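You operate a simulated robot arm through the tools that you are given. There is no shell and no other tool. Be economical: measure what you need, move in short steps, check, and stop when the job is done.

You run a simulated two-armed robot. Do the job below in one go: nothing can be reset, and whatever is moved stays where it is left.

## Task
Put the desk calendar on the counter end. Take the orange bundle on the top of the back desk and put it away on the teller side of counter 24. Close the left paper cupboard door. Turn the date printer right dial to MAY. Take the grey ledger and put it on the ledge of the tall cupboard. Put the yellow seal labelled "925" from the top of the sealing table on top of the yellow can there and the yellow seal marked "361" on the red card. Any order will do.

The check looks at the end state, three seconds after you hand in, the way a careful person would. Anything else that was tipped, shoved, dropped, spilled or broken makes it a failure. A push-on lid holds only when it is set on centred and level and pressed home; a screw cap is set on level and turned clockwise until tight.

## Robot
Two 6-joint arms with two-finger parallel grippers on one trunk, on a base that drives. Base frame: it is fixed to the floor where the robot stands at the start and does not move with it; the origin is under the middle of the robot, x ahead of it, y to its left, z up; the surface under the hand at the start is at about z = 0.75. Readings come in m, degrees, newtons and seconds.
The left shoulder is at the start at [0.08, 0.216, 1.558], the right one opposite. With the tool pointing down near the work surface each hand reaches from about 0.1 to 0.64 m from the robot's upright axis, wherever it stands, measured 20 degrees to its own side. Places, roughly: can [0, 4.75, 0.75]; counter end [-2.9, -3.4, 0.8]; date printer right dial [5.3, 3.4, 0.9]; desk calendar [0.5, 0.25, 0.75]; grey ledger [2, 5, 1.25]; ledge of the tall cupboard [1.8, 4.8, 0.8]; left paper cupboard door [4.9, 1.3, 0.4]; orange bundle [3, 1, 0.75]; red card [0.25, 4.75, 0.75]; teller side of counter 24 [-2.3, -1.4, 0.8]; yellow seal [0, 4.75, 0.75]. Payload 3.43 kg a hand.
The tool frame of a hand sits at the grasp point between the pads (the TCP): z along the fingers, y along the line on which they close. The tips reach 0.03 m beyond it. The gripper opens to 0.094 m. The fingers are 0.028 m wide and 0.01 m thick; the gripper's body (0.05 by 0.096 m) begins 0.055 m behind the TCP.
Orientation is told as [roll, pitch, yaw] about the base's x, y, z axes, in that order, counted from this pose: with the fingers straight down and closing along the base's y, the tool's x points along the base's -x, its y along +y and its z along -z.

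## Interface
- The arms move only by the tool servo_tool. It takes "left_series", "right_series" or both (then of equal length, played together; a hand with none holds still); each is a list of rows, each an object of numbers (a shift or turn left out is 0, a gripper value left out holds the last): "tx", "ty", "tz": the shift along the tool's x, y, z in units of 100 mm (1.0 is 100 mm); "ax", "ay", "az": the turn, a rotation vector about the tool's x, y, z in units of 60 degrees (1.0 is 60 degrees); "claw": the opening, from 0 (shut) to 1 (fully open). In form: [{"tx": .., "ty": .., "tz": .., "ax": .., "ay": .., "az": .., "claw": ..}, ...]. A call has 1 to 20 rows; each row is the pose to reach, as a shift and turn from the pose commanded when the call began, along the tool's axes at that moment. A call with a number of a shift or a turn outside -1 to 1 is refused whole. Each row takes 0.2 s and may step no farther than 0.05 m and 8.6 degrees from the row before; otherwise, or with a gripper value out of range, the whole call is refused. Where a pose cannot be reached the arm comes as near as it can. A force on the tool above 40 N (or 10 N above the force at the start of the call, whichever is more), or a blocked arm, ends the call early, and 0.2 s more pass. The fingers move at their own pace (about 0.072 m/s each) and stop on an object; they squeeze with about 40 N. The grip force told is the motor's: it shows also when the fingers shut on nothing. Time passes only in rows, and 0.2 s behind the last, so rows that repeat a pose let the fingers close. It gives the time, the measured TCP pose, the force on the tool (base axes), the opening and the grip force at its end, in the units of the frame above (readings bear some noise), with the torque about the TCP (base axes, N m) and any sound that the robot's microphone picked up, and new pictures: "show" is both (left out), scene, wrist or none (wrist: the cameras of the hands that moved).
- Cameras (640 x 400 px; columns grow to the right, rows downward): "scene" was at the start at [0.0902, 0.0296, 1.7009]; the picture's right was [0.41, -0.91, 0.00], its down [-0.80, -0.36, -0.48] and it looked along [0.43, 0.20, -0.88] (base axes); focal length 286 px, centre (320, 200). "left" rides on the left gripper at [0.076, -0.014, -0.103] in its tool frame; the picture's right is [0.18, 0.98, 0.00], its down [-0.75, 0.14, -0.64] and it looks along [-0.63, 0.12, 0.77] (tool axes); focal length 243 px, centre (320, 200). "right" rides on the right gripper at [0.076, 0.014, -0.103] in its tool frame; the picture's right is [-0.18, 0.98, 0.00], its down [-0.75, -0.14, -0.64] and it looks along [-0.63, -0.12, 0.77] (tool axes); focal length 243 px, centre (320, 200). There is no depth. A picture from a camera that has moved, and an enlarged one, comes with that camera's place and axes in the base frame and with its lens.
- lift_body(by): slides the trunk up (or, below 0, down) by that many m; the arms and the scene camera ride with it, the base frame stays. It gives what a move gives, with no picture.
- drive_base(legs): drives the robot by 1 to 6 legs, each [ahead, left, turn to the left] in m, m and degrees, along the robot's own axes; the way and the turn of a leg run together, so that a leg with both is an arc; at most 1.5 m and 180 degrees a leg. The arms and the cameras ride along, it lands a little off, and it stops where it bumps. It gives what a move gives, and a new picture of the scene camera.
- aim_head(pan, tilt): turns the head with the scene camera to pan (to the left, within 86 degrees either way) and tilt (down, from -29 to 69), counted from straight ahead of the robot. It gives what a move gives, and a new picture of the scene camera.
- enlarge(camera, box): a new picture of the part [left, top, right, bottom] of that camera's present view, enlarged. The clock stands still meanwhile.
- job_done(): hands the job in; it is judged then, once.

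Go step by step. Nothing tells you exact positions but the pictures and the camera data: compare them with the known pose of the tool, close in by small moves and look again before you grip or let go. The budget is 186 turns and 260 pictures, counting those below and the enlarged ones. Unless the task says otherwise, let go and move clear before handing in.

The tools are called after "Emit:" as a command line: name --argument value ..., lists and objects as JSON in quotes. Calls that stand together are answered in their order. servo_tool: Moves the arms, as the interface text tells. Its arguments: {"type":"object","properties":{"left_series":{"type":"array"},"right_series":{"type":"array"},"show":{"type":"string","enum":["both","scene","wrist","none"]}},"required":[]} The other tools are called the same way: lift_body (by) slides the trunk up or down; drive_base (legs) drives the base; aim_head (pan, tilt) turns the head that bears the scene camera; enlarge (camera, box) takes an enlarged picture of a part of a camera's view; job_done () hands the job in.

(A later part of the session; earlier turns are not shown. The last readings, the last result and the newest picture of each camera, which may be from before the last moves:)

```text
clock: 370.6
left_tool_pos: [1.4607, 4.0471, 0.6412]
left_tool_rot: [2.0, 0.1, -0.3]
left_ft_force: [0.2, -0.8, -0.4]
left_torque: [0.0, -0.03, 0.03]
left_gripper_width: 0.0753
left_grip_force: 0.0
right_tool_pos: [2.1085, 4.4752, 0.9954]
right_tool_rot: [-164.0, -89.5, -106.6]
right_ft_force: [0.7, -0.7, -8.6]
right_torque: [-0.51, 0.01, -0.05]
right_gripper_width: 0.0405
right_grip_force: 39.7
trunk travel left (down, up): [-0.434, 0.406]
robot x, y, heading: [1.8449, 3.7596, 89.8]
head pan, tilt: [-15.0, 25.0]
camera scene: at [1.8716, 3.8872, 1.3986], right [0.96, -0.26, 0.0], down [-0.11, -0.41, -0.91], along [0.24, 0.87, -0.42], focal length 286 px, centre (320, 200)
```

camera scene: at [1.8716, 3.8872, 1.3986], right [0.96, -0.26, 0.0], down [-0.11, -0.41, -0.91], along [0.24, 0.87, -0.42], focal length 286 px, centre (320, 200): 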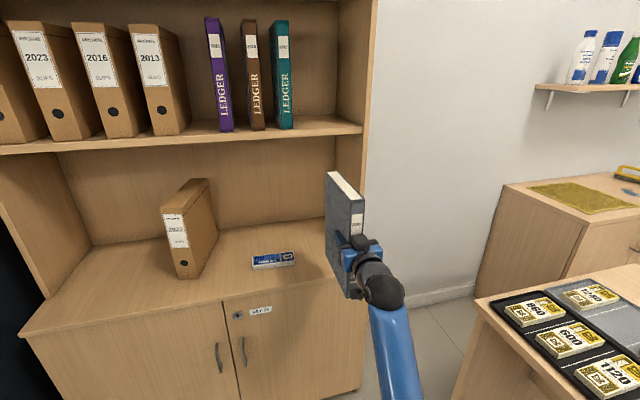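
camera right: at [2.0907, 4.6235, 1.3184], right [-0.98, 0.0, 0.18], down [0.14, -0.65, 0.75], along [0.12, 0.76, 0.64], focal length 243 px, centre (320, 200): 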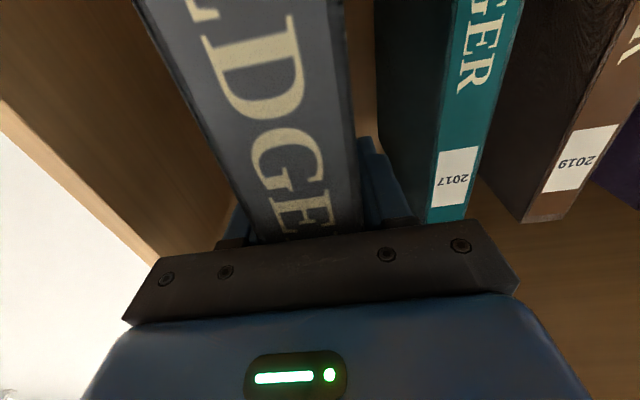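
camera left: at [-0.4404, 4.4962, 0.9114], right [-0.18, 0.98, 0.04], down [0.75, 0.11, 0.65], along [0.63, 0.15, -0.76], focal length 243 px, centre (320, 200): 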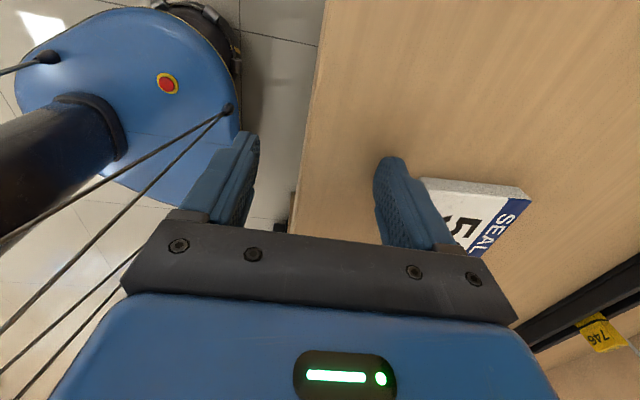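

Emit:
drive_base --legs '[[0.2, 0.015, 0]]'

Emit:
servo_tool --right_series '[{"tx": 0.1}, {"tx": 0.2}, {"tx": 0.28}, {"tx": 0.28}]' --show "scene"

```text
clock: 372.2
left_tool_pos: [1.4468, 4.2509, 0.6425]
left_tool_rot: [2.1, 0.1, -0.3]
left_ft_force: [0.1, -0.3, 0.4]
left_torque: [-0.01, 0.01, 0.0]
left_gripper_width: 0.0753
left_grip_force: 0.0
right_tool_pos: [2.0943, 4.6765, 0.9954]
right_tool_rot: [-163.5, -89.6, -107.0]
right_ft_force: [0.0, 0.4, -10.2]
right_torque: [-0.53, 0.0, -0.03]
right_gripper_width: 0.0404
right_grip_force: 40.2
trunk travel left (down, up): [-0.434, 0.406]
robot x, y, heading: [1.8328, 3.9671, 89.8]
head pan, tilt: [-15.0, 25.0]
camera scene: at [1.8574, 4.09, 1.3987], right [0.96, -0.26, 0.0], down [-0.11, -0.41, -0.91], along [0.24, 0.87, -0.42], focal length 286 px, centre (320, 200)
```

scene: 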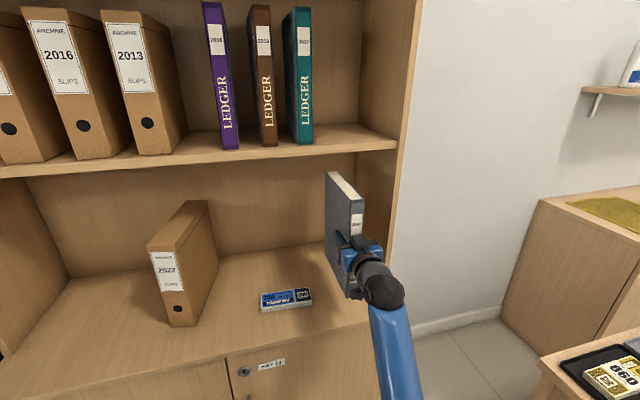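

```text
clock: 373.2
left_tool_pos: [1.4462, 4.2505, 0.6429]
left_tool_rot: [2.2, 0.1, -0.3]
left_ft_force: [-0.2, 0.0, 1.0]
left_torque: [-0.05, 0.0, 0.02]
left_gripper_width: 0.0751
left_grip_force: 0.1
right_tool_pos: [2.0952, 4.6763, 0.9656]
right_tool_rot: [-162.1, -89.6, -108.6]
right_ft_force: [-0.7, 0.1, -9.0]
right_torque: [-0.52, 0.01, -0.01]
right_gripper_width: 0.0403
right_grip_force: 40.2
trunk travel left (down, up): [-0.434, 0.406]
robot x, y, heading: [1.8335, 3.9662, 89.6]
head pan, tilt: [-15.0, 25.0]
camera scene: at [1.8574, 4.0898, 1.3986], right [0.96, -0.26, 0.0], down [-0.11, -0.41, -0.91], along [0.24, 0.87, -0.42], focal length 286 px, centre (320, 200)
```

scene: 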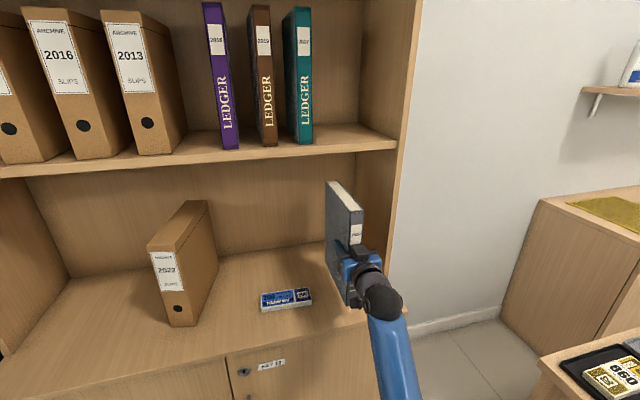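

Emit:
servo_tool --right_series '[{"tx": 0.05}, {"tx": 0.1}, {"tx": 0.14}, {"tx": 0.14}]' --show "none"

```text
clock: 374.2
left_tool_pos: [1.4471, 4.2504, 0.6413]
left_tool_rot: [2.1, 0.1, -0.3]
left_ft_force: [0.2, 0.2, -0.7]
left_torque: [0.01, -0.02, -0.02]
left_gripper_width: 0.0753
left_grip_force: 0.0
right_tool_pos: [2.0937, 4.6749, 0.9524]
right_tool_rot: [-162.4, -89.7, -108.2]
right_ft_force: [-0.2, -0.1, -10.1]
right_torque: [-0.55, 0.0, -0.02]
right_gripper_width: 0.0402
right_grip_force: 40.7
trunk travel left (down, up): [-0.434, 0.406]
robot x, y, heading: [1.83, 3.9671, 89.7]
head pan, tilt: [-15.0, 25.0]
```

Emit:
servo_tool --right_series '[{"tx": 0.04}, {"tx": 0.08}, {"tx": 0.12}, {"tx": 0.12}]' --show "none"

```text
clock: 375.2
left_tool_pos: [1.4465, 4.2502, 0.6423]
left_tool_rot: [2.2, 0.1, -0.3]
left_ft_force: [0.2, -0.5, 0.5]
left_torque: [0.01, -0.05, -0.01]
left_gripper_width: 0.0754
left_grip_force: 0.0
right_tool_pos: [2.0952, 4.6752, 0.9402]
right_tool_rot: [-161.2, -89.6, -109.4]
right_ft_force: [-0.8, -0.5, -9.0]
right_torque: [-0.53, -0.02, 0.0]
right_gripper_width: 0.0402
right_grip_force: 40.5
trunk travel left (down, up): [-0.434, 0.406]
robot x, y, heading: [1.8279, 3.9647, 89.6]
head pan, tilt: [-15.0, 25.0]
```

Emit:
servo_tool --right_series '[{"tx": 0.04}, {"tx": 0.08}, {"tx": 0.12}, {"tx": 0.12}]' --show "scene"

```text
clock: 376.2
left_tool_pos: [1.4462, 4.2505, 0.6435]
left_tool_rot: [2.1, 0.0, -0.2]
left_ft_force: [0.4, 0.0, 0.1]
left_torque: [0.01, 0.01, 0.0]
left_gripper_width: 0.0755
left_grip_force: 0.1
right_tool_pos: [2.0929, 4.6776, 0.9291]
right_tool_rot: [-161.0, -89.7, -109.7]
right_ft_force: [-0.5, 0.6, -9.9]
right_torque: [-0.54, 0.0, -0.01]
right_gripper_width: 0.0403
right_grip_force: 40.4
trunk travel left (down, up): [-0.434, 0.406]
robot x, y, heading: [1.8328, 3.9713, 89.3]
head pan, tilt: [-15.0, 25.0]
camera scene: at [1.8575, 4.09, 1.3986], right [0.96, -0.26, 0.0], down [-0.11, -0.41, -0.91], along [0.24, 0.87, -0.42], focal length 286 px, centre (320, 200)
```

scene: 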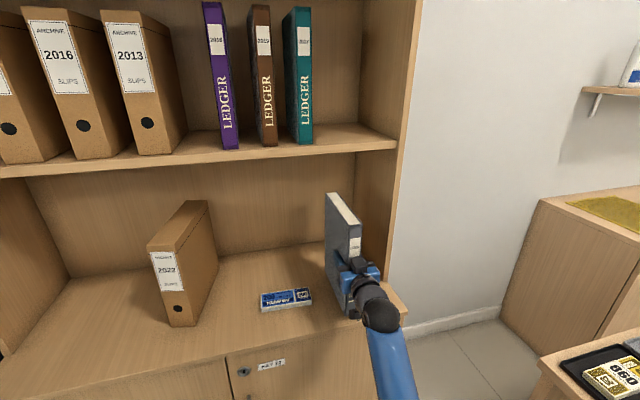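

Emit:
servo_tool --right_series '[{"tx": 0.04}, {"tx": 0.08}, {"tx": 0.12}, {"tx": 0.16}, {"tx": 0.2}, {"tx": 0.2}]' --show "none"

```text
clock: 377.6
left_tool_pos: [1.4474, 4.2498, 0.6423]
left_tool_rot: [2.1, 0.0, -0.3]
left_ft_force: [-0.4, 0.2, -0.7]
left_torque: [0.01, 0.0, -0.02]
left_gripper_width: 0.0754
left_grip_force: 0.0
right_tool_pos: [2.0935, 4.6757, 0.9108]
right_tool_rot: [-170.5, -89.4, -100.1]
right_ft_force: [0.4, 2.0, -3.5]
right_torque: [0.8, 0.1, -0.04]
right_gripper_width: 0.0405
right_grip_force: 39.5
trunk travel left (down, up): [-0.434, 0.406]
robot x, y, heading: [1.8292, 3.9671, 89.5]
head pan, tilt: [-15.0, 25.0]
```

Emit:
servo_tool --right_series '[{"tx": 0.03}, {"tx": 0.05}, {"tx": 0.05}]' --show "none"

Emit:
enlarge --camera "scene" --box '[260, 160, 440, 340]'

```text
clock: 378.4
left_tool_pos: [1.4457, 4.2496, 0.6423]
left_tool_rot: [2.3, 0.1, -0.3]
left_ft_force: [-0.1, -0.3, -0.4]
left_torque: [0.0, 0.01, -0.01]
left_gripper_width: 0.0752
left_grip_force: 0.1
right_tool_pos: [2.0934, 4.6752, 0.9088]
right_tool_rot: [-168.9, -89.0, -101.8]
right_ft_force: [3.1, 9.8, 20.7]
right_torque: [-0.42, 0.02, -0.01]
right_gripper_width: 0.0402
right_grip_force: 40.1
trunk travel left (down, up): [-0.434, 0.406]
robot x, y, heading: [1.8335, 3.9652, 89.6]
head pan, tilt: [-15.0, 25.0]
```

```text
2.22 times, centred on (350, 250) of scene
camera zoom: at [1.8564, 4.0869, 1.3993], right [0.96, -0.26, 0.0], down [-0.11, -0.41, -0.91], along [0.24, 0.87, -0.42], focal length 636 px, centre (253, 89)
```

zoom: 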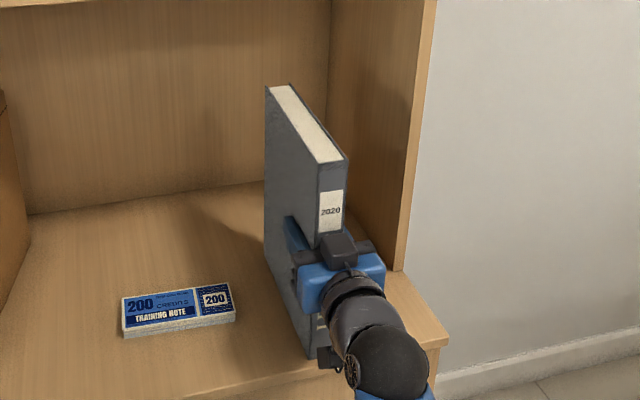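

Ledger rests on the ledge. Ease the load, open, and withdraw straight back.

Emit:
servo_tool --right_series '[{"tx": -0.04}, {"tx": -0.04, "claw": 0.55}, {"tx": -0.04, "claw": 0.65}, {"tx": -0.04, "claw": 0.75}, {"tx": -0.04, "claw": 0.75}, {"tx": -0.04, "tz": -0.3}, {"tx": -0.04, "tz": -0.6}, {"tx": -0.04, "tz": -0.9}, {"tx": -0.04, "tz": -1.0}]' --show "scene"

```text
clock: 380.4
left_tool_pos: [1.4465, 4.2512, 0.6434]
left_tool_rot: [2.2, 0.0, -0.2]
left_ft_force: [0.2, -0.7, 1.1]
left_torque: [0.03, 0.04, 0.01]
left_gripper_width: 0.0753
left_grip_force: 0.1
right_tool_pos: [2.0927, 4.5744, 0.9092]
right_tool_rot: [-162.6, -89.6, -108.1]
right_ft_force: [0.7, -0.8, 0.7]
right_torque: [0.01, 0.01, 0.0]
right_gripper_width: 0.0705
right_grip_force: 0.1
trunk travel left (down, up): [-0.434, 0.406]
robot x, y, heading: [1.833, 3.9689, 89.7]
head pan, tilt: [-15.0, 25.0]
camera scene: at [1.8569, 4.0883, 1.3988], right [0.96, -0.26, 0.0], down [-0.11, -0.41, -0.91], along [0.24, 0.87, -0.42], focal length 286 px, centre (320, 200)
```

scene: 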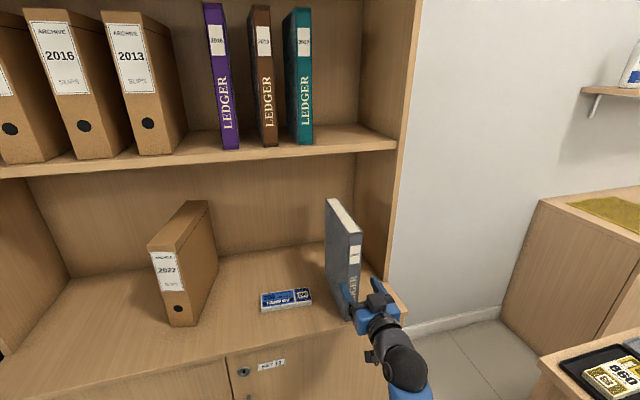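

Ledger stands on the ledge. Back off, raise, and turn toward the date printer side.

Emit:
drive_base --legs '[[-0.9, 0, 0], [0, 0, -90]]'

Emit:
lift_body --by 0.35

Emit:
aim_head --pan 0 --tilt 18

```text
clock: 389.0
left_tool_pos: [2.1081, 3.415, 0.641]
left_tool_rot: [2.1, 0.1, -92.2]
left_ft_force: [0.4, 0.8, -0.4]
left_torque: [0.01, 0.04, 0.03]
left_gripper_width: 0.0751
left_grip_force: 0.0
right_tool_pos: [2.4124, 2.7584, 0.9102]
right_tool_rot: [-163.9, -89.5, 161.6]
right_ft_force: [-0.2, 0.2, -0.1]
right_torque: [0.03, 0.02, 0.01]
right_gripper_width: 0.0707
right_grip_force: 0.1
trunk travel left (down, up): [-0.434, 0.406]
robot x, y, heading: [1.8109, 3.0409, -2.1]
head pan, tilt: [-15.0, 25.0]
camera scene: at [1.9317, 3.0133, 1.3988], right [-0.29, -0.96, 0.0], down [-0.4, 0.12, -0.91], along [0.87, -0.27, -0.42], focal length 286 px, centre (320, 200)
```

scene: 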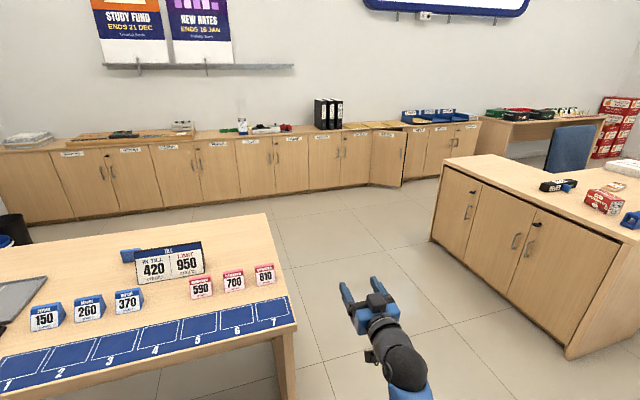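

```text
clock: 392.5
left_tool_pos: [2.109, 3.4144, 0.9932]
left_tool_rot: [2.2, 0.0, -92.2]
left_ft_force: [0.2, 0.7, -0.2]
left_torque: [0.0, 0.02, 0.03]
left_gripper_width: 0.0749
left_grip_force: 0.1
right_tool_pos: [2.4126, 2.7582, 1.2589]
right_tool_rot: [-163.9, -89.4, 161.5]
right_ft_force: [0.8, 0.2, 0.9]
right_torque: [0.01, 0.01, 0.0]
right_gripper_width: 0.0703
right_grip_force: 0.1
trunk travel left (down, up): [-0.784, 0.056]
robot x, y, heading: [1.8139, 3.039, -2.2]
head pan, tilt: [-15.0, 25.0]
```

```text
clock: 393.2
left_tool_pos: [2.1079, 3.4145, 0.9925]
left_tool_rot: [2.2, 0.0, -92.2]
left_ft_force: [-0.8, 0.3, 0.7]
left_torque: [0.01, 0.0, -0.02]
left_gripper_width: 0.0753
left_grip_force: 0.0
right_tool_pos: [2.4117, 2.7577, 1.2592]
right_tool_rot: [-164.0, -89.5, 161.5]
right_ft_force: [-0.8, 0.1, 0.0]
right_torque: [0.0, -0.03, -0.03]
right_gripper_width: 0.0706
right_grip_force: 0.0
trunk travel left (down, up): [-0.784, 0.056]
robot x, y, heading: [1.8111, 3.0422, -2.2]
head pan, tilt: [0.0, 18.0]
camera scene: at [1.937, 3.0369, 1.7601], right [-0.04, -1.0, 0.0], down [-0.31, 0.01, -0.95], along [0.95, -0.04, -0.31], focal length 286 px, centre (320, 200)
```

scene: 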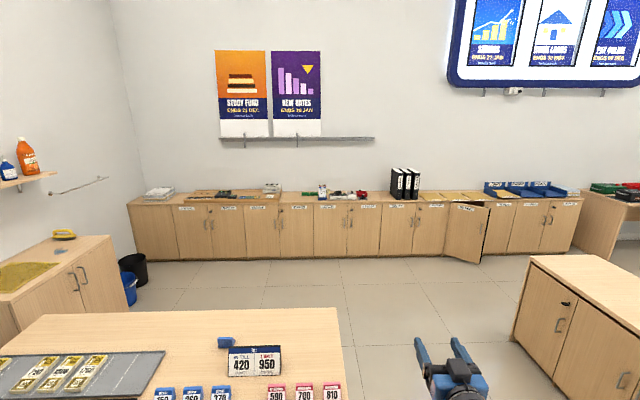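

Emit:
enlarge --camera "scene" --box '[130, 160, 390, 270]'

Emit:
enlarge --camera "scene" --box '[370, 160, 630, 270]'

```text
2.46 times, centred on (260, 215) of scene
camera zoom: at [1.937, 3.0369, 1.7601], right [-0.04, -1.0, 0.0], down [-0.31, 0.01, -0.95], along [0.95, -0.04, -0.31], focal length 704 px, centre (468, 163)
```

zoom: 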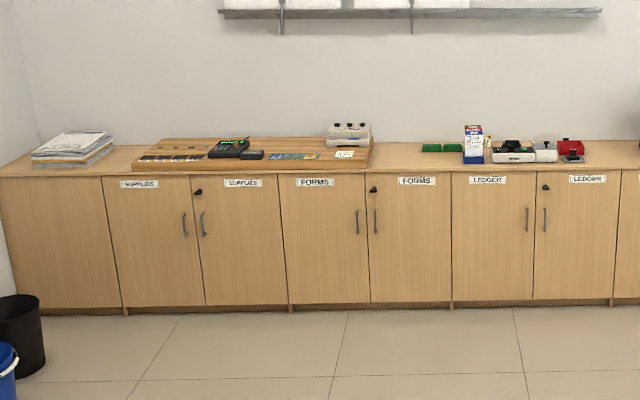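

```text
2.46 times, centred on (500, 215) of scene
camera zoom: at [1.937, 3.0369, 1.7601], right [-0.04, -1.0, 0.0], down [-0.31, 0.01, -0.95], along [0.95, -0.04, -0.31], focal length 704 px, centre (-123, 163)
```

zoom: 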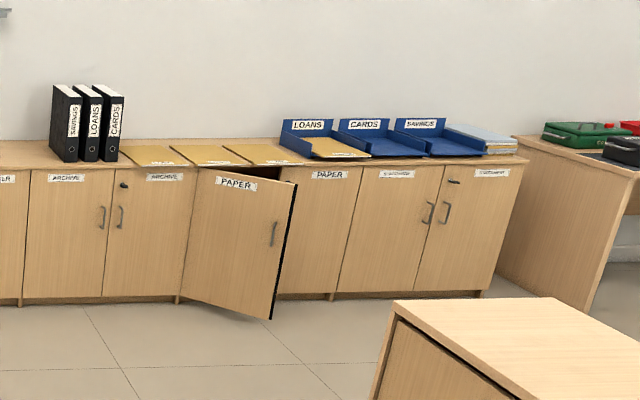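

The date printer with three dials is on the cupboard row at about (5.2,3.5); the open PAPER door is at y≈1.3. Drive through the aisle to the printer.

Emit:
drive_base --legs '[[0, -0.85, 2.2], [1.5, 0, 0], [0.85, 0, 0], [0, 1.25, 0]]'

Emit:
aim_head --pan 0 --tilt 40

```text
clock: 414.9
left_tool_pos: [4.4243, 3.8513, 0.9936]
left_tool_rot: [2.2, 0.2, -90.1]
left_ft_force: [0.0, 0.7, -0.4]
left_torque: [0.01, -0.02, 0.01]
left_gripper_width: 0.0752
left_grip_force: 0.0
right_tool_pos: [4.7507, 3.2063, 1.2589]
right_tool_rot: [-169.0, -89.6, 168.6]
right_ft_force: [-0.1, 0.3, 0.1]
right_torque: [-0.01, -0.01, -0.01]
right_gripper_width: 0.0706
right_grip_force: 0.1
trunk travel left (down, up): [-0.784, 0.056]
robot x, y, heading: [4.1443, 3.4692, -0.1]
head pan, tilt: [0.0, 18.0]
camera scene: at [4.2662, 3.4675, 1.7601], right [0.0, -1.0, 0.0], down [-0.31, 0.0, -0.95], along [0.95, 0.0, -0.31], focal length 286 px, centre (320, 200)
```

scene: 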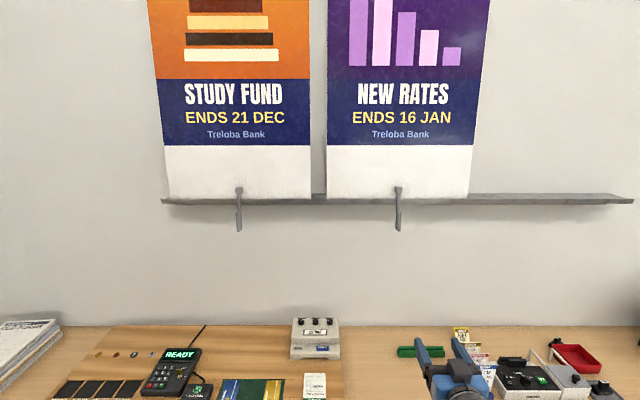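

```text
clock: 415.7
left_tool_pos: [4.4246, 3.8523, 0.993]
left_tool_rot: [2.2, 0.0, -90.2]
left_ft_force: [-0.4, 0.3, 0.0]
left_torque: [-0.01, 0.01, -0.01]
left_gripper_width: 0.0749
left_grip_force: 0.1
right_tool_pos: [4.7509, 3.2069, 1.2594]
right_tool_rot: [-162.1, -89.6, 161.8]
right_ft_force: [-0.3, 0.4, 0.2]
right_torque: [-0.03, -0.02, 0.01]
right_gripper_width: 0.0704
right_grip_force: 0.0
trunk travel left (down, up): [-0.784, 0.056]
robot x, y, heading: [4.1394, 3.4691, 0.1]
head pan, tilt: [0.0, 40.0]
camera scene: at [4.258, 3.4691, 1.7255], right [0.0, -1.0, 0.0], down [-0.64, 0.0, -0.77], along [0.77, 0.0, -0.64], focal length 286 px, centre (320, 200)
```

scene: 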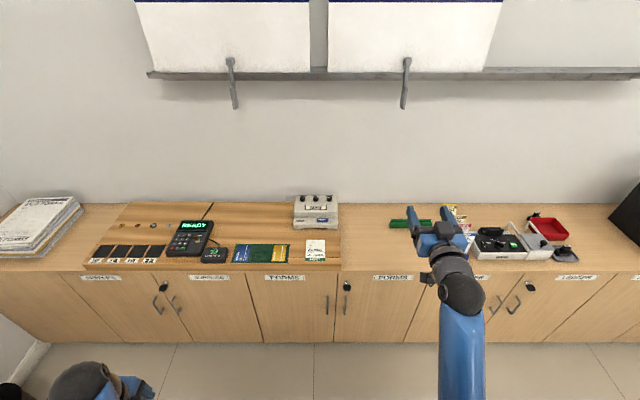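

Emit:
enlarge --camera "scene" --box '[275, 180, 365, 270]'

```text
4.44 times, centred on (320, 225) of scene
camera zoom: at [4.258, 3.4691, 1.7255], right [0.0, -1.0, 0.0], down [-0.64, 0.0, -0.77], along [0.77, 0.0, -0.64], focal length 1271 px, centre (320, 89)
```

zoom: 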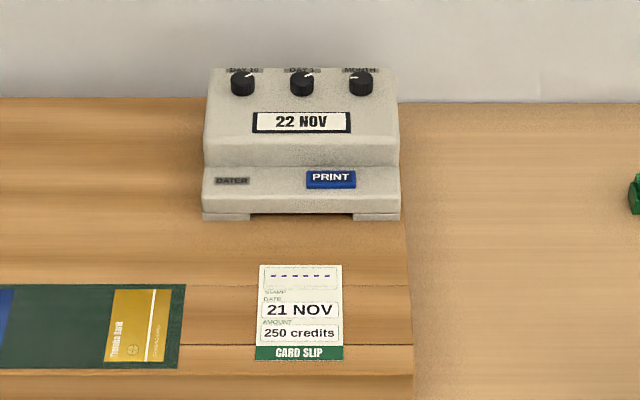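

The right dial (MONTH) is at about (5.26, 3.43, 0.9); display reads 22 NOV. Turn the right hand back to pointing down.

Emit:
servo_tool --right_series '[{"ay": 0.125, "tx": 0.2, "tz": -0.2}, {"ay": 0.25, "tx": 0.4, "tz": -0.4}, {"ay": 0.375, "tx": 0.6, "tz": -0.6}, {"ay": 0.5, "tx": 0.8, "tz": -0.8}, {"ay": 0.625, "tx": 1.0, "tz": -0.8}, {"ay": 0.75, "tx": 1.0, "tz": -0.8}, {"ay": 0.875, "tx": 1.0, "tz": -0.8}, {"ay": 1.0, "tx": 1.0, "tz": -0.8}]' --left_series '[{"ty": -0.15}, {"ty": -0.3}, {"ty": -0.45}, {"ty": -0.6}, {"ty": -0.75}, {"ty": -0.9}, {"ty": -1.0}, {"ty": -1.0}]' --show "none"

Emit:
servo_tool --right_series '[{"ay": 0.125}, {"ay": 0.25}, {"ay": 0.375}, {"ay": 0.5}]' --show "none"

```text
clock: 417.0
left_tool_pos: [4.4119, 3.867, 1.0123]
left_tool_rot: [5.6, 5.3, -99.6]
left_ft_force: [0.3, 1.1, -0.3]
left_torque: [0.02, -0.01, 0.02]
left_gripper_width: 0.0752
left_grip_force: 0.0
right_tool_pos: [4.6742, 3.2075, 1.1561]
right_tool_rot: [-0.2, -52.0, -0.1]
right_ft_force: [0.6, -0.2, 0.8]
right_torque: [0.01, 0.01, 0.0]
right_gripper_width: 0.0705
right_grip_force: 0.0
trunk travel left (down, up): [-0.784, 0.056]
robot x, y, heading: [4.1398, 3.4629, -0.0]
head pan, tilt: [0.0, 40.0]
stopped in row 6 (left hand): the arm was blocked; the commanded pose is now the measured one
```

```text
clock: 418.0
left_tool_pos: [4.4111, 3.8676, 1.0166]
left_tool_rot: [5.9, 5.3, -99.5]
left_ft_force: [0.7, -0.8, 0.4]
left_torque: [0.0, -0.01, 0.03]
left_gripper_width: 0.0751
left_grip_force: 0.0
right_tool_pos: [4.6825, 3.2067, 1.1349]
right_tool_rot: [0.0, -22.0, -0.3]
right_ft_force: [-0.3, 0.4, 0.7]
right_torque: [-0.01, 0.01, 0.04]
right_gripper_width: 0.0705
right_grip_force: 0.1
right hand out of reach, approached as far as the arm can: row 4
trunk travel left (down, up): [-0.784, 0.056]
robot x, y, heading: [4.1383, 3.466, -0.1]
head pan, tilt: [0.0, 40.0]
```

Emit:
servo_tool --left_series '[{"ty": 0.3}, {"ty": 0.6}, {"ty": 0.9}, {"ty": 1.0}]' --right_series '[{"ay": 0.09, "tx": 0.1, "tz": 0.1}, {"ay": 0.18, "tx": 0.1, "tz": 0.2}, {"ay": 0.27, "tx": 0.1, "tz": 0.4}, {"ay": 0.365, "tx": 0.1, "tz": 0.5}]' --show "none"

Emit:
servo_tool --left_series '[{"ty": 0.3, "tz": -0.2}, {"ty": 0.6, "tz": -0.4}, {"ty": 0.9, "tz": -0.6}, {"ty": 1.0, "tz": -0.8}]' --show "none"

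Emit:
servo_tool --left_series '[{"ty": 0.3, "tz": -0.2}, {"ty": 0.6, "tz": -0.4}, {"ty": 0.9, "tz": -0.6}, {"ty": 1.0, "tz": -0.8}]' --show "scene"

```text
clock: 419.0
left_tool_pos: [4.5062, 3.8459, 1.0238]
left_tool_rot: [5.5, 4.9, -99.5]
left_ft_force: [0.4, 0.0, 0.2]
left_torque: [-0.02, -0.01, -0.02]
left_gripper_width: 0.0753
left_grip_force: 0.2
right_tool_pos: [4.7171, 3.2042, 1.0402]
right_tool_rot: [-0.1, -0.2, -0.4]
right_ft_force: [0.6, 0.4, 1.3]
right_torque: [0.01, 0.01, 0.0]
right_gripper_width: 0.0703
right_grip_force: 0.0
right hand out of reach, approached as far as the arm can: row 1, 2, 3, 4
trunk travel left (down, up): [-0.784, 0.056]
robot x, y, heading: [4.1401, 3.4688, -0.0]
head pan, tilt: [0.0, 40.0]
```

```text
clock: 420.0
left_tool_pos: [4.6129, 3.8323, 1.041]
left_tool_rot: [5.9, 5.2, -99.3]
left_ft_force: [0.1, 0.0, 0.1]
left_torque: [-0.03, -0.02, -0.01]
left_gripper_width: 0.0753
left_grip_force: 0.2
left hand out of reach, approached as far as the arm can: row 1, 2, 3, 4
right_tool_pos: [4.7154, 3.2057, 1.0422]
right_tool_rot: [-0.1, -0.2, -0.5]
right_ft_force: [0.4, -0.9, 0.1]
right_torque: [-0.01, 0.0, 0.02]
right_gripper_width: 0.0703
right_grip_force: 0.1
trunk travel left (down, up): [-0.784, 0.056]
robot x, y, heading: [4.1411, 3.4667, -0.2]
head pan, tilt: [0.0, 40.0]
```

```text
clock: 421.0
left_tool_pos: [4.7272, 3.8169, 1.0895]
left_tool_rot: [5.6, 5.0, -99.4]
left_ft_force: [1.1, 1.3, -0.5]
left_torque: [-0.01, -0.02, 0.02]
left_gripper_width: 0.0749
left_grip_force: 0.0
left hand out of reach, approached as far as the arm can: row 1, 2, 3, 4
right_tool_pos: [4.7164, 3.2049, 1.0409]
right_tool_rot: [-0.1, -0.3, -0.4]
right_ft_force: [-0.8, 0.1, 0.2]
right_torque: [0.04, -0.02, -0.02]
right_gripper_width: 0.0704
right_grip_force: 0.1
trunk travel left (down, up): [-0.784, 0.056]
robot x, y, heading: [4.1423, 3.4629, 0.0]
head pan, tilt: [0.0, 40.0]
camera scene: at [4.2586, 3.4687, 1.7254], right [0.0, -1.0, 0.0], down [-0.64, 0.0, -0.77], along [0.77, 0.0, -0.64], focal length 286 px, centre (320, 200)
```

scene: 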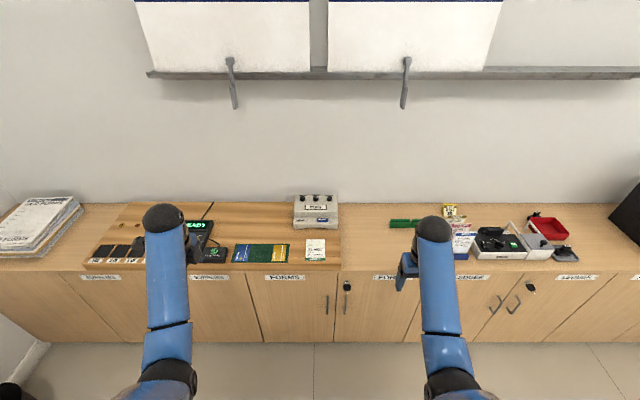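

Emit:
servo_tool --left_series '[{"ty": 0.2, "tz": -0.2}, {"ty": 0.3, "tz": -0.5}, {"ty": 0.4, "tz": -0.8}, {"ty": 0.5, "tz": -1.0}]' --show "none"

Emit:
drive_base --legs '[[0.2, 0.13, 0]]'

```text
clock: 422.0
left_tool_pos: [4.8049, 3.8114, 1.1579]
left_tool_rot: [5.5, 5.0, -99.4]
left_ft_force: [0.1, -0.3, 0.6]
left_torque: [-0.02, -0.01, 0.0]
left_gripper_width: 0.0751
left_grip_force: 0.1
left hand out of reach, approached as far as the arm can: row 1, 2, 3, 4
right_tool_pos: [4.7168, 3.2049, 1.0413]
right_tool_rot: [-0.2, -0.4, -0.4]
right_ft_force: [-0.1, -0.2, 0.6]
right_torque: [-0.01, -0.01, -0.01]
right_gripper_width: 0.0705
right_grip_force: 0.1
trunk travel left (down, up): [-0.784, 0.056]
robot x, y, heading: [4.1425, 3.4628, -0.2]
head pan, tilt: [0.0, 40.0]
```

```text
clock: 423.8
left_tool_pos: [5.0032, 3.9396, 1.1598]
left_tool_rot: [5.7, 5.0, -99.5]
left_ft_force: [-0.3, -0.3, -1.5]
left_torque: [0.03, -0.05, -0.04]
left_gripper_width: 0.0752
left_grip_force: 0.0
right_tool_pos: [4.9129, 3.3299, 1.0426]
right_tool_rot: [0.0, -0.5, -0.5]
right_ft_force: [-0.7, -0.3, -0.5]
right_torque: [0.04, -0.03, 0.0]
right_gripper_width: 0.0703
right_grip_force: 0.1
trunk travel left (down, up): [-0.784, 0.056]
robot x, y, heading: [4.344, 3.5944, 0.0]
head pan, tilt: [0.0, 40.0]
camera scene: at [4.4542, 3.5945, 1.7259], right [0.0, -1.0, 0.0], down [-0.64, 0.0, -0.77], along [0.77, 0.0, -0.64], focal length 286 px, centre (320, 200)
```

scene: 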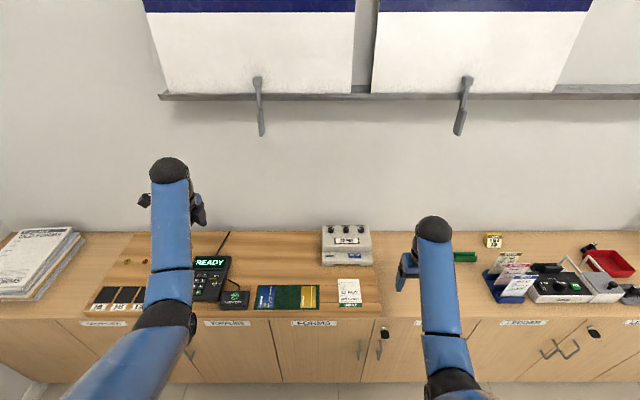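

Emit:
drive_base --legs '[[0.19, 0.02, 0]]'

Emit:
servo_tool --right_series '[{"tx": -0.4, "ty": 0.2, "tz": -0.2}, {"tx": -0.7, "ty": 0.5, "tz": -0.4}, {"tx": -0.9, "ty": 0.8, "tz": -0.7}, {"tx": -0.9, "ty": 0.85, "tz": -0.9}]' --show "both"

```text
clock: 425.4
left_tool_pos: [5.1971, 3.9598, 1.1614]
left_tool_rot: [5.8, 5.0, -99.6]
left_ft_force: [0.6, 0.5, 0.8]
left_torque: [0.01, -0.01, -0.02]
left_gripper_width: 0.0751
left_grip_force: 0.0
right_tool_pos: [5.1073, 3.352, 1.0423]
right_tool_rot: [0.0, -0.5, -0.5]
right_ft_force: [-1.2, 0.5, -0.7]
right_torque: [-0.02, -0.05, 0.0]
right_gripper_width: 0.0705
right_grip_force: 0.0
trunk travel left (down, up): [-0.784, 0.056]
robot x, y, heading: [4.5397, 3.611, -0.1]
head pan, tilt: [0.0, 40.0]
camera scene: at [4.6479, 3.6169, 1.726], right [0.0, -1.0, 0.0], down [-0.64, 0.0, -0.77], along [0.77, 0.0, -0.64], focal length 286 px, centre (320, 200)
```

scene: 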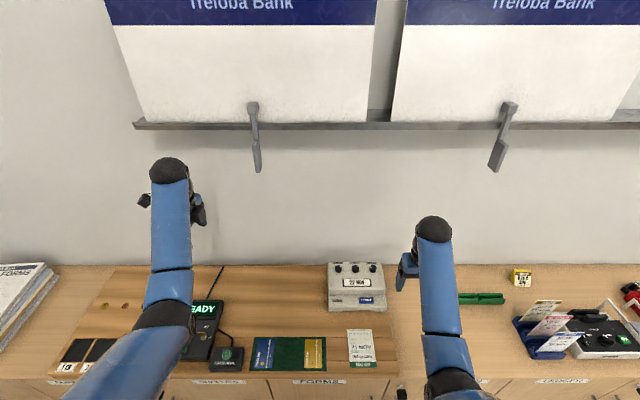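

```text
clock: 426.4
left_tool_pos: [5.2018, 3.9602, 1.1562]
left_tool_rot: [5.6, 5.0, -99.6]
left_ft_force: [1.3, -0.2, 0.2]
left_torque: [0.04, 0.03, 0.0]
left_gripper_width: 0.0753
left_grip_force: 0.0
right_tool_pos: [5.2082, 3.4372, 1.127]
right_tool_rot: [-0.1, -0.3, -0.5]
right_ft_force: [0.4, 0.8, 0.1]
right_torque: [-0.01, 0.02, 0.0]
right_gripper_width: 0.0708
right_grip_force: 0.1
right hand out of reach, approached as far as the arm can: row 4
trunk travel left (down, up): [-0.784, 0.056]
robot x, y, heading: [4.537, 3.6159, -0.1]
head pan, tilt: [0.0, 40.0]
camera scene: at [4.6547, 3.6173, 1.7253], right [0.0, -1.0, 0.0], down [-0.64, 0.0, -0.77], along [0.77, 0.0, -0.64], focal length 286 px, centre (320, 200)
camera right: at [5.1323, 3.4509, 1.2281], right [0.19, 0.98, 0.0], down [0.75, -0.15, 0.65], along [0.63, -0.13, -0.76], focal length 243 px, centre (320, 200)
```

scene: 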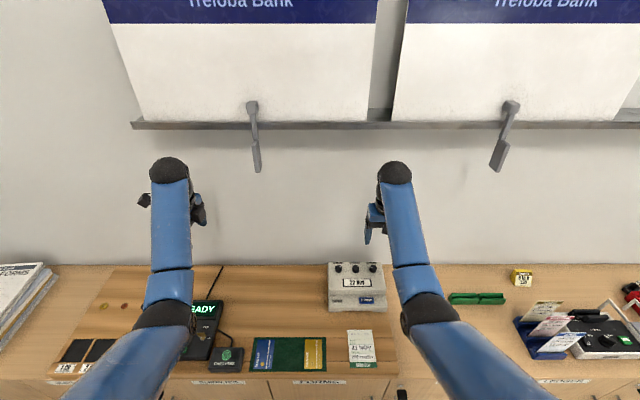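
right: 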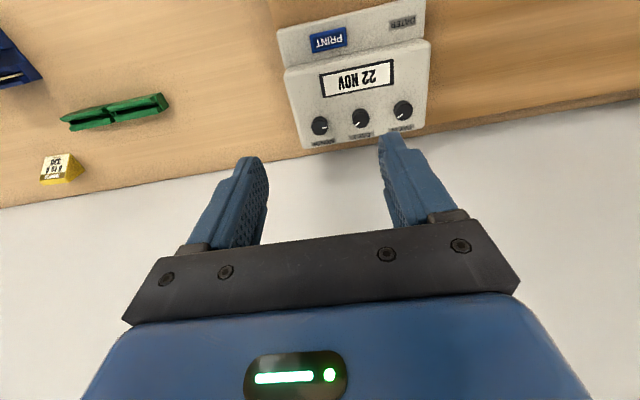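

Emit:
lift_body --by -0.14

Emit:
servo_tool --right_series '[{"tx": -0.3, "ty": -0.05}, {"tx": -0.56, "ty": -0.05, "claw": 0.6}, {"tx": -0.56, "ty": -0.05, "claw": 0.6}]' --show "both"

```text
clock: 428.0
left_tool_pos: [5.2005, 3.9595, 1.0187]
left_tool_rot: [5.6, 5.0, -99.6]
left_ft_force: [0.4, -0.2, 0.9]
left_torque: [-0.01, 0.02, -0.02]
left_gripper_width: 0.0752
left_grip_force: 0.1
right_tool_pos: [5.2082, 3.4372, 0.9874]
right_tool_rot: [-0.1, -0.3, -0.5]
right_ft_force: [-0.4, -0.2, -1.1]
right_torque: [0.02, 0.01, -0.01]
right_gripper_width: 0.0704
right_grip_force: 0.2
trunk travel left (down, up): [-0.644, 0.196]
robot x, y, heading: [4.538, 3.6136, -0.2]
head pan, tilt: [0.0, 40.0]
```

```text
clock: 428.8
left_tool_pos: [5.2005, 3.9601, 1.0177]
left_tool_rot: [5.5, 5.0, -99.6]
left_ft_force: [-0.4, 0.2, 0.0]
left_torque: [0.0, 0.01, 0.02]
left_gripper_width: 0.0754
left_grip_force: 0.1
right_tool_pos: [5.2614, 3.4292, 0.9873]
right_tool_rot: [0.0, -0.4, -0.5]
right_ft_force: [-0.3, 0.1, 0.1]
right_torque: [0.02, 0.05, 0.01]
right_gripper_width: 0.0566
right_grip_force: 0.0
trunk travel left (down, up): [-0.644, 0.196]
robot x, y, heading: [4.5357, 3.6144, -0.1]
head pan, tilt: [0.0, 40.0]
camera scene: at [4.6529, 3.6173, 1.5855], right [0.0, -1.0, 0.0], down [-0.64, 0.0, -0.77], along [0.77, 0.0, -0.64], focal length 286 px, centre (320, 200)
camera right: at [5.1864, 3.443, 1.0893], right [0.19, 0.98, 0.0], down [0.75, -0.15, 0.65], along [0.63, -0.13, -0.76], focal length 243 px, centre (320, 200)
```

scene: 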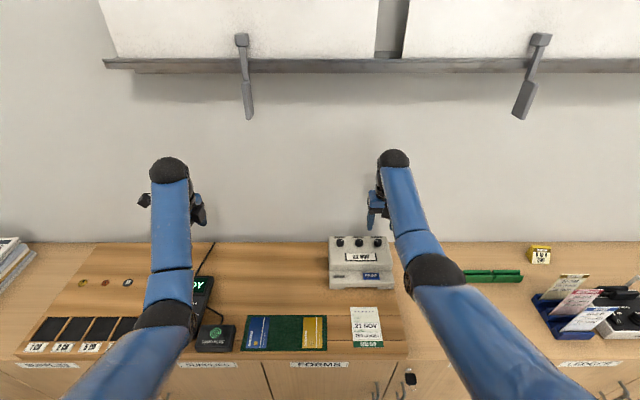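
right: 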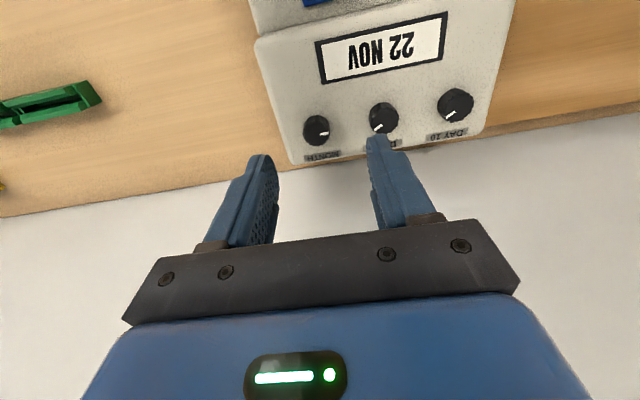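

Emit:
enlarge --camera "right" --box '[280, 30, 500, 170]'

Emit:
servo_tool --right_series '[{"az": -0.13, "ty": -0.05}, {"az": -0.26, "ty": -0.05}, {"az": -0.39, "ty": -0.05}, {"az": -0.52, "ty": -0.05}, {"az": -0.65, "ty": -0.05}, {"az": -0.78, "ty": -0.05}, {"az": -0.91, "ty": -0.05}, {"az": -1.0, "ty": -0.05}]' --show "none"

Emit:
servo_tool --right_series '[{"az": -0.13}, {"az": -0.26}, {"az": -0.39}, {"az": -0.5, "claw": 0.5}]' --show "wrist"

```text
2.86 times, centred on (390, 100) of right
camera zoom: at [5.1864, 3.443, 1.0893], right [0.19, 0.98, 0.0], down [0.75, -0.15, 0.65], along [0.63, -0.13, -0.76], focal length 693 px, centre (120, 486)
```

zoom: 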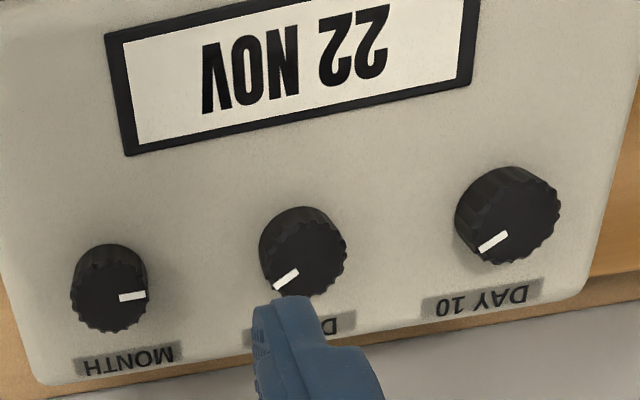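

```text
clock: 430.6
left_tool_pos: [5.201, 3.9598, 1.0177]
left_tool_rot: [5.6, 5.1, -99.6]
left_ft_force: [-0.7, -0.8, 0.1]
left_torque: [0.0, 0.01, 0.0]
left_gripper_width: 0.0754
left_grip_force: 0.1
right_tool_pos: [5.2635, 3.4253, 0.9859]
right_tool_rot: [-0.4, -0.1, 59.6]
right_ft_force: [-0.2, 0.8, 0.0]
right_torque: [0.01, 0.01, -0.03]
right_gripper_width: 0.0565
right_grip_force: 0.1
trunk travel left (down, up): [-0.644, 0.196]
robot x, y, heading: [4.536, 3.6154, -0.3]
head pan, tilt: [0.0, 40.0]
```

```text
clock: 431.6
left_tool_pos: [5.2012, 3.9599, 1.0177]
left_tool_rot: [5.5, 5.0, -99.6]
left_ft_force: [0.5, 0.1, 0.2]
left_torque: [0.02, -0.01, -0.01]
left_gripper_width: 0.0751
left_grip_force: 0.0
right_tool_pos: [5.263, 3.4263, 0.987]
right_tool_rot: [-0.3, 0.1, 89.6]
right_ft_force: [-0.3, -0.6, -0.4]
right_torque: [0.0, -0.05, 0.0]
right_gripper_width: 0.0467
right_grip_force: 0.0
trunk travel left (down, up): [-0.644, 0.196]
robot x, y, heading: [4.5363, 3.6141, -0.0]
head pan, tilt: [0.0, 40.0]
camera right: at [5.2486, 3.349, 1.0891], right [-0.98, 0.19, -0.01], down [0.14, 0.75, 0.64], along [0.13, 0.63, -0.77], focal length 243 px, centre (320, 200)
```

right: 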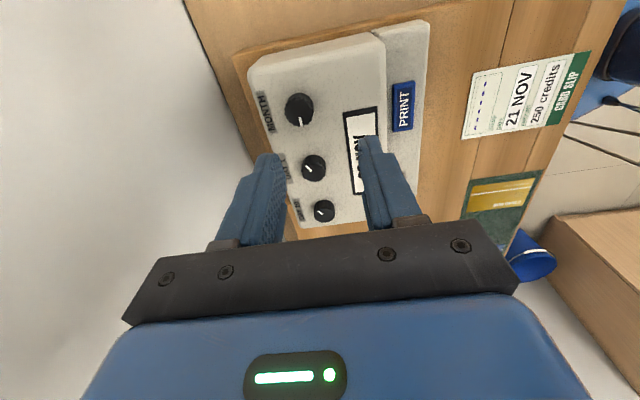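

The months likely run clockwise from JAN; turning counter-clockwise by 180° leads from NOV to MAY. I rotate the hand to yaw −85° to have a full stroke.

Emit:
servo_tool --right_series '[{"az": 0.14}, {"az": 0.28}, {"az": 0.42}, {"az": 0.56}, {"az": 0.7}, {"az": 0.84}, {"az": 0.98}]' --show "none"

Emit:
servo_tool --right_series '[{"az": 0.14}, {"az": 0.28}, {"az": 0.42}, {"az": 0.56}, {"az": 0.7}, {"az": 0.84}, {"az": 0.98}]' --show "none"

Emit:
servo_tool --right_series '[{"az": 0.14}, {"az": 0.28}, {"az": 0.42}, {"az": 0.56}, {"az": 0.7}, {"az": 0.84}, {"az": 0.98}]' --show "wrist"

```text
clock: 433.2
left_tool_pos: [5.1999, 3.9587, 1.017]
left_tool_rot: [5.6, 4.9, -99.6]
left_ft_force: [0.2, -0.7, 0.1]
left_torque: [-0.02, 0.02, -0.01]
left_gripper_width: 0.0753
left_grip_force: 0.1
right_tool_pos: [5.2624, 3.4245, 0.9885]
right_tool_rot: [-0.3, -0.3, 30.5]
right_ft_force: [-0.3, 0.3, -0.1]
right_torque: [-0.01, 0.01, -0.04]
right_gripper_width: 0.0468
right_grip_force: 0.1
trunk travel left (down, up): [-0.644, 0.196]
robot x, y, heading: [4.5405, 3.6144, -0.0]
head pan, tilt: [0.0, 40.0]
```

```text
clock: 434.8
left_tool_pos: [5.1993, 3.9593, 1.0177]
left_tool_rot: [5.6, 5.0, -99.6]
left_ft_force: [0.4, 1.7, -0.5]
left_torque: [0.01, -0.01, 0.01]
left_gripper_width: 0.0754
left_grip_force: 0.1
right_tool_pos: [5.2624, 3.4257, 0.9867]
right_tool_rot: [0.0, -0.4, -28.3]
right_ft_force: [-0.1, -0.4, -0.4]
right_torque: [0.0, 0.0, 0.04]
right_gripper_width: 0.0469
right_grip_force: 0.0
trunk travel left (down, up): [-0.644, 0.196]
robot x, y, heading: [4.5381, 3.6124, 0.0]
head pan, tilt: [0.0, 40.0]
```

```text
clock: 436.4
left_tool_pos: [5.2008, 3.9599, 1.0187]
left_tool_rot: [5.6, 5.0, -99.6]
left_ft_force: [0.5, -0.4, 0.2]
left_torque: [-0.02, 0.03, -0.01]
left_gripper_width: 0.0752
left_grip_force: 0.0
right_tool_pos: [5.2623, 3.4261, 0.9876]
right_tool_rot: [0.3, -0.2, -87.1]
right_ft_force: [0.6, 0.3, -0.1]
right_torque: [-0.03, 0.0, -0.02]
right_gripper_width: 0.0471
right_grip_force: 0.1
trunk travel left (down, up): [-0.644, 0.196]
robot x, y, heading: [4.5376, 3.6168, -0.2]
head pan, tilt: [0.0, 40.0]
camera right: at [5.2735, 3.5018, 1.0889], right [0.99, -0.13, 0.01], down [-0.11, -0.76, 0.64], along [-0.08, -0.64, -0.77], focal length 243 px, centre (320, 200)
```

right: 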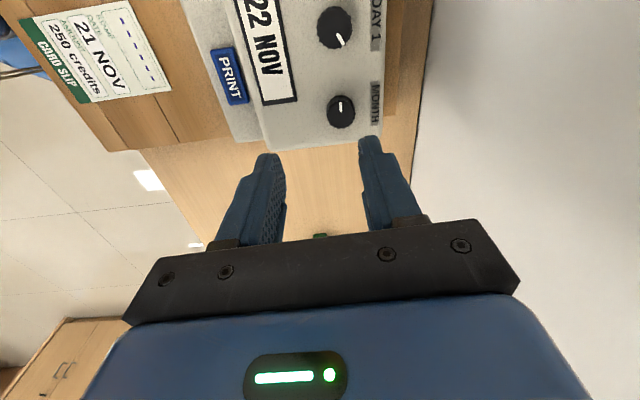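

Emit:
servo_tool --right_series '[{"ty": 0.21, "tx": -0.02}, {"ty": 0.21, "tx": -0.02, "tz": 0.25}, {"ty": 0.21, "tx": -0.02, "tz": 0.5}, {"ty": 0.21, "tx": -0.02, "tz": 0.55}]' --show "wrist"

```text
clock: 437.4
left_tool_pos: [5.2012, 3.9599, 1.017]
left_tool_rot: [5.6, 5.0, -99.6]
left_ft_force: [0.1, 0.1, -0.3]
left_torque: [0.0, -0.04, -0.01]
left_gripper_width: 0.0754
left_grip_force: 0.1
right_tool_pos: [5.278, 3.4244, 0.9335]
right_tool_rot: [0.4, -0.2, -86.8]
right_ft_force: [0.3, -0.2, 0.6]
right_torque: [-0.02, 0.03, -0.02]
right_gripper_width: 0.0471
right_grip_force: 0.1
right hand out of reach, approached as far as the arm can: row 3, 4
trunk travel left (down, up): [-0.644, 0.196]
robot x, y, heading: [4.5363, 3.6172, -0.3]
head pan, tilt: [0.0, 40.0]
camera right: at [5.2896, 3.501, 1.0351], right [0.99, -0.13, 0.01], down [-0.1, -0.76, 0.64], along [-0.08, -0.64, -0.77], focal length 243 px, centre (320, 200)
```

right: 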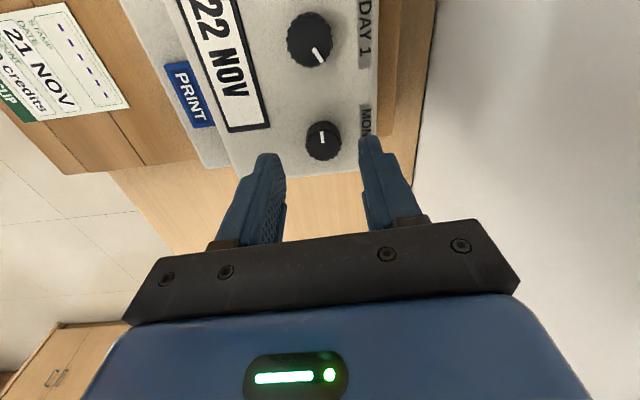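

Emit:
drive_base --legs '[[0.03, 0, 0]]'

Emit:
servo_tool --right_series '[{"ty": -0.2}, {"ty": -0.25, "tz": 0.15}, {"ty": -0.25, "tz": 0.25}, {"ty": -0.25, "tz": 0.3}]' --show "wrist"

```text
clock: 438.3
left_tool_pos: [5.2247, 3.9613, 1.0233]
left_tool_rot: [6.0, 4.9, -99.6]
left_ft_force: [-1.0, -0.1, 0.1]
left_torque: [0.01, -0.06, 0.01]
left_gripper_width: 0.0751
left_grip_force: 0.0
right_tool_pos: [5.3033, 3.4253, 0.9395]
right_tool_rot: [0.7, -0.2, -86.9]
right_ft_force: [-1.3, 0.3, 0.2]
right_torque: [0.0, -0.06, -0.01]
right_gripper_width: 0.047
right_grip_force: 0.2
trunk travel left (down, up): [-0.644, 0.196]
robot x, y, heading: [4.5639, 3.6119, -0.2]
head pan, tilt: [0.0, 40.0]
camera scene: at [4.6731, 3.6172, 1.5864], right [0.0, -1.0, 0.0], down [-0.64, 0.0, -0.77], along [0.77, 0.0, -0.64], focal length 286 px, centre (320, 200)
```

scene: 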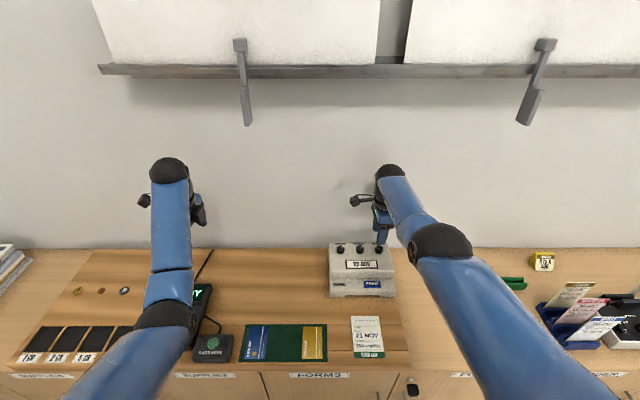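

```text
clock: 439.3
left_tool_pos: [5.2313, 3.9591, 1.0164]
left_tool_rot: [5.6, 5.0, -99.6]
left_ft_force: [-0.7, 0.6, 0.0]
left_torque: [-0.01, 0.0, 0.0]
left_gripper_width: 0.0753
left_grip_force: 0.1
right_tool_pos: [5.2836, 3.4237, 0.9045]
right_tool_rot: [0.3, 0.0, -87.0]
right_ft_force: [0.0, 0.7, -0.2]
right_torque: [0.02, 0.01, -0.01]
right_gripper_width: 0.0471
right_grip_force: 0.0
trunk travel left (down, up): [-0.644, 0.196]
robot x, y, heading: [4.5693, 3.6142, -0.2]
head pan, tilt: [0.0, 40.0]
camera right: at [5.2953, 3.5001, 1.0054], right [0.99, -0.13, 0.01], down [-0.1, -0.76, 0.64], along [-0.08, -0.64, -0.77], focal length 243 px, centre (320, 200)
```

right: 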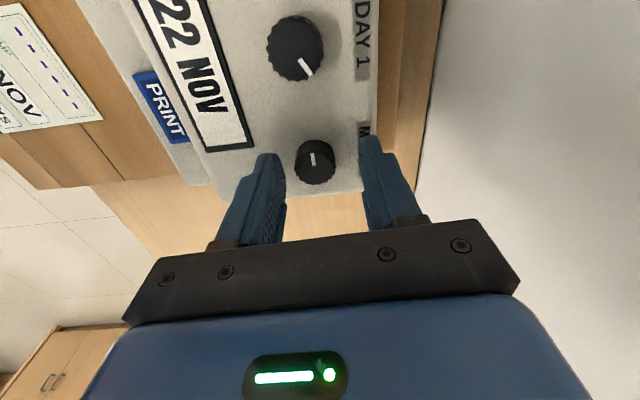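

Emit:
servo_tool --right_series '[{"tz": 0.05}, {"tz": 0.085}, {"tz": 0.085}, {"tz": 0.085, "claw": 0.2}, {"tz": 0.085, "claw": 0.0}, {"tz": 0.085, "claw": 0.0}, {"tz": 0.085, "claw": 0.0}]' --show "wrist"

```text
clock: 440.9
left_tool_pos: [5.2275, 3.9599, 1.0186]
left_tool_rot: [5.7, 5.0, -99.6]
left_ft_force: [-0.5, -0.5, -0.1]
left_torque: [0.01, 0.01, 0.01]
left_gripper_width: 0.0752
left_grip_force: 0.1
right_tool_pos: [5.2807, 3.4241, 0.8955]
right_tool_rot: [0.2, -0.2, -86.9]
right_ft_force: [-14.1, 0.0, 0.2]
right_torque: [0.01, 0.67, 0.03]
right_gripper_width: 0.0246
right_grip_force: 45.1
trunk travel left (down, up): [-0.644, 0.196]
robot x, y, heading: [4.5665, 3.6158, -0.3]
head pan, tilt: [0.0, 40.0]
camera right: at [5.2919, 3.4999, 0.9977], right [0.99, -0.13, 0.0], down [-0.1, -0.76, 0.64], along [-0.08, -0.64, -0.77], focal length 243 px, centre (320, 200)
```

right: 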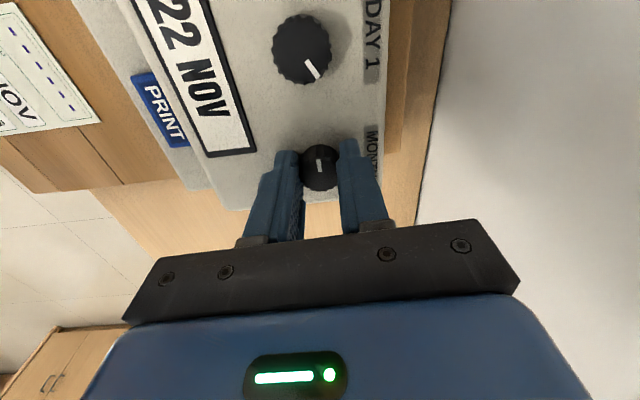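

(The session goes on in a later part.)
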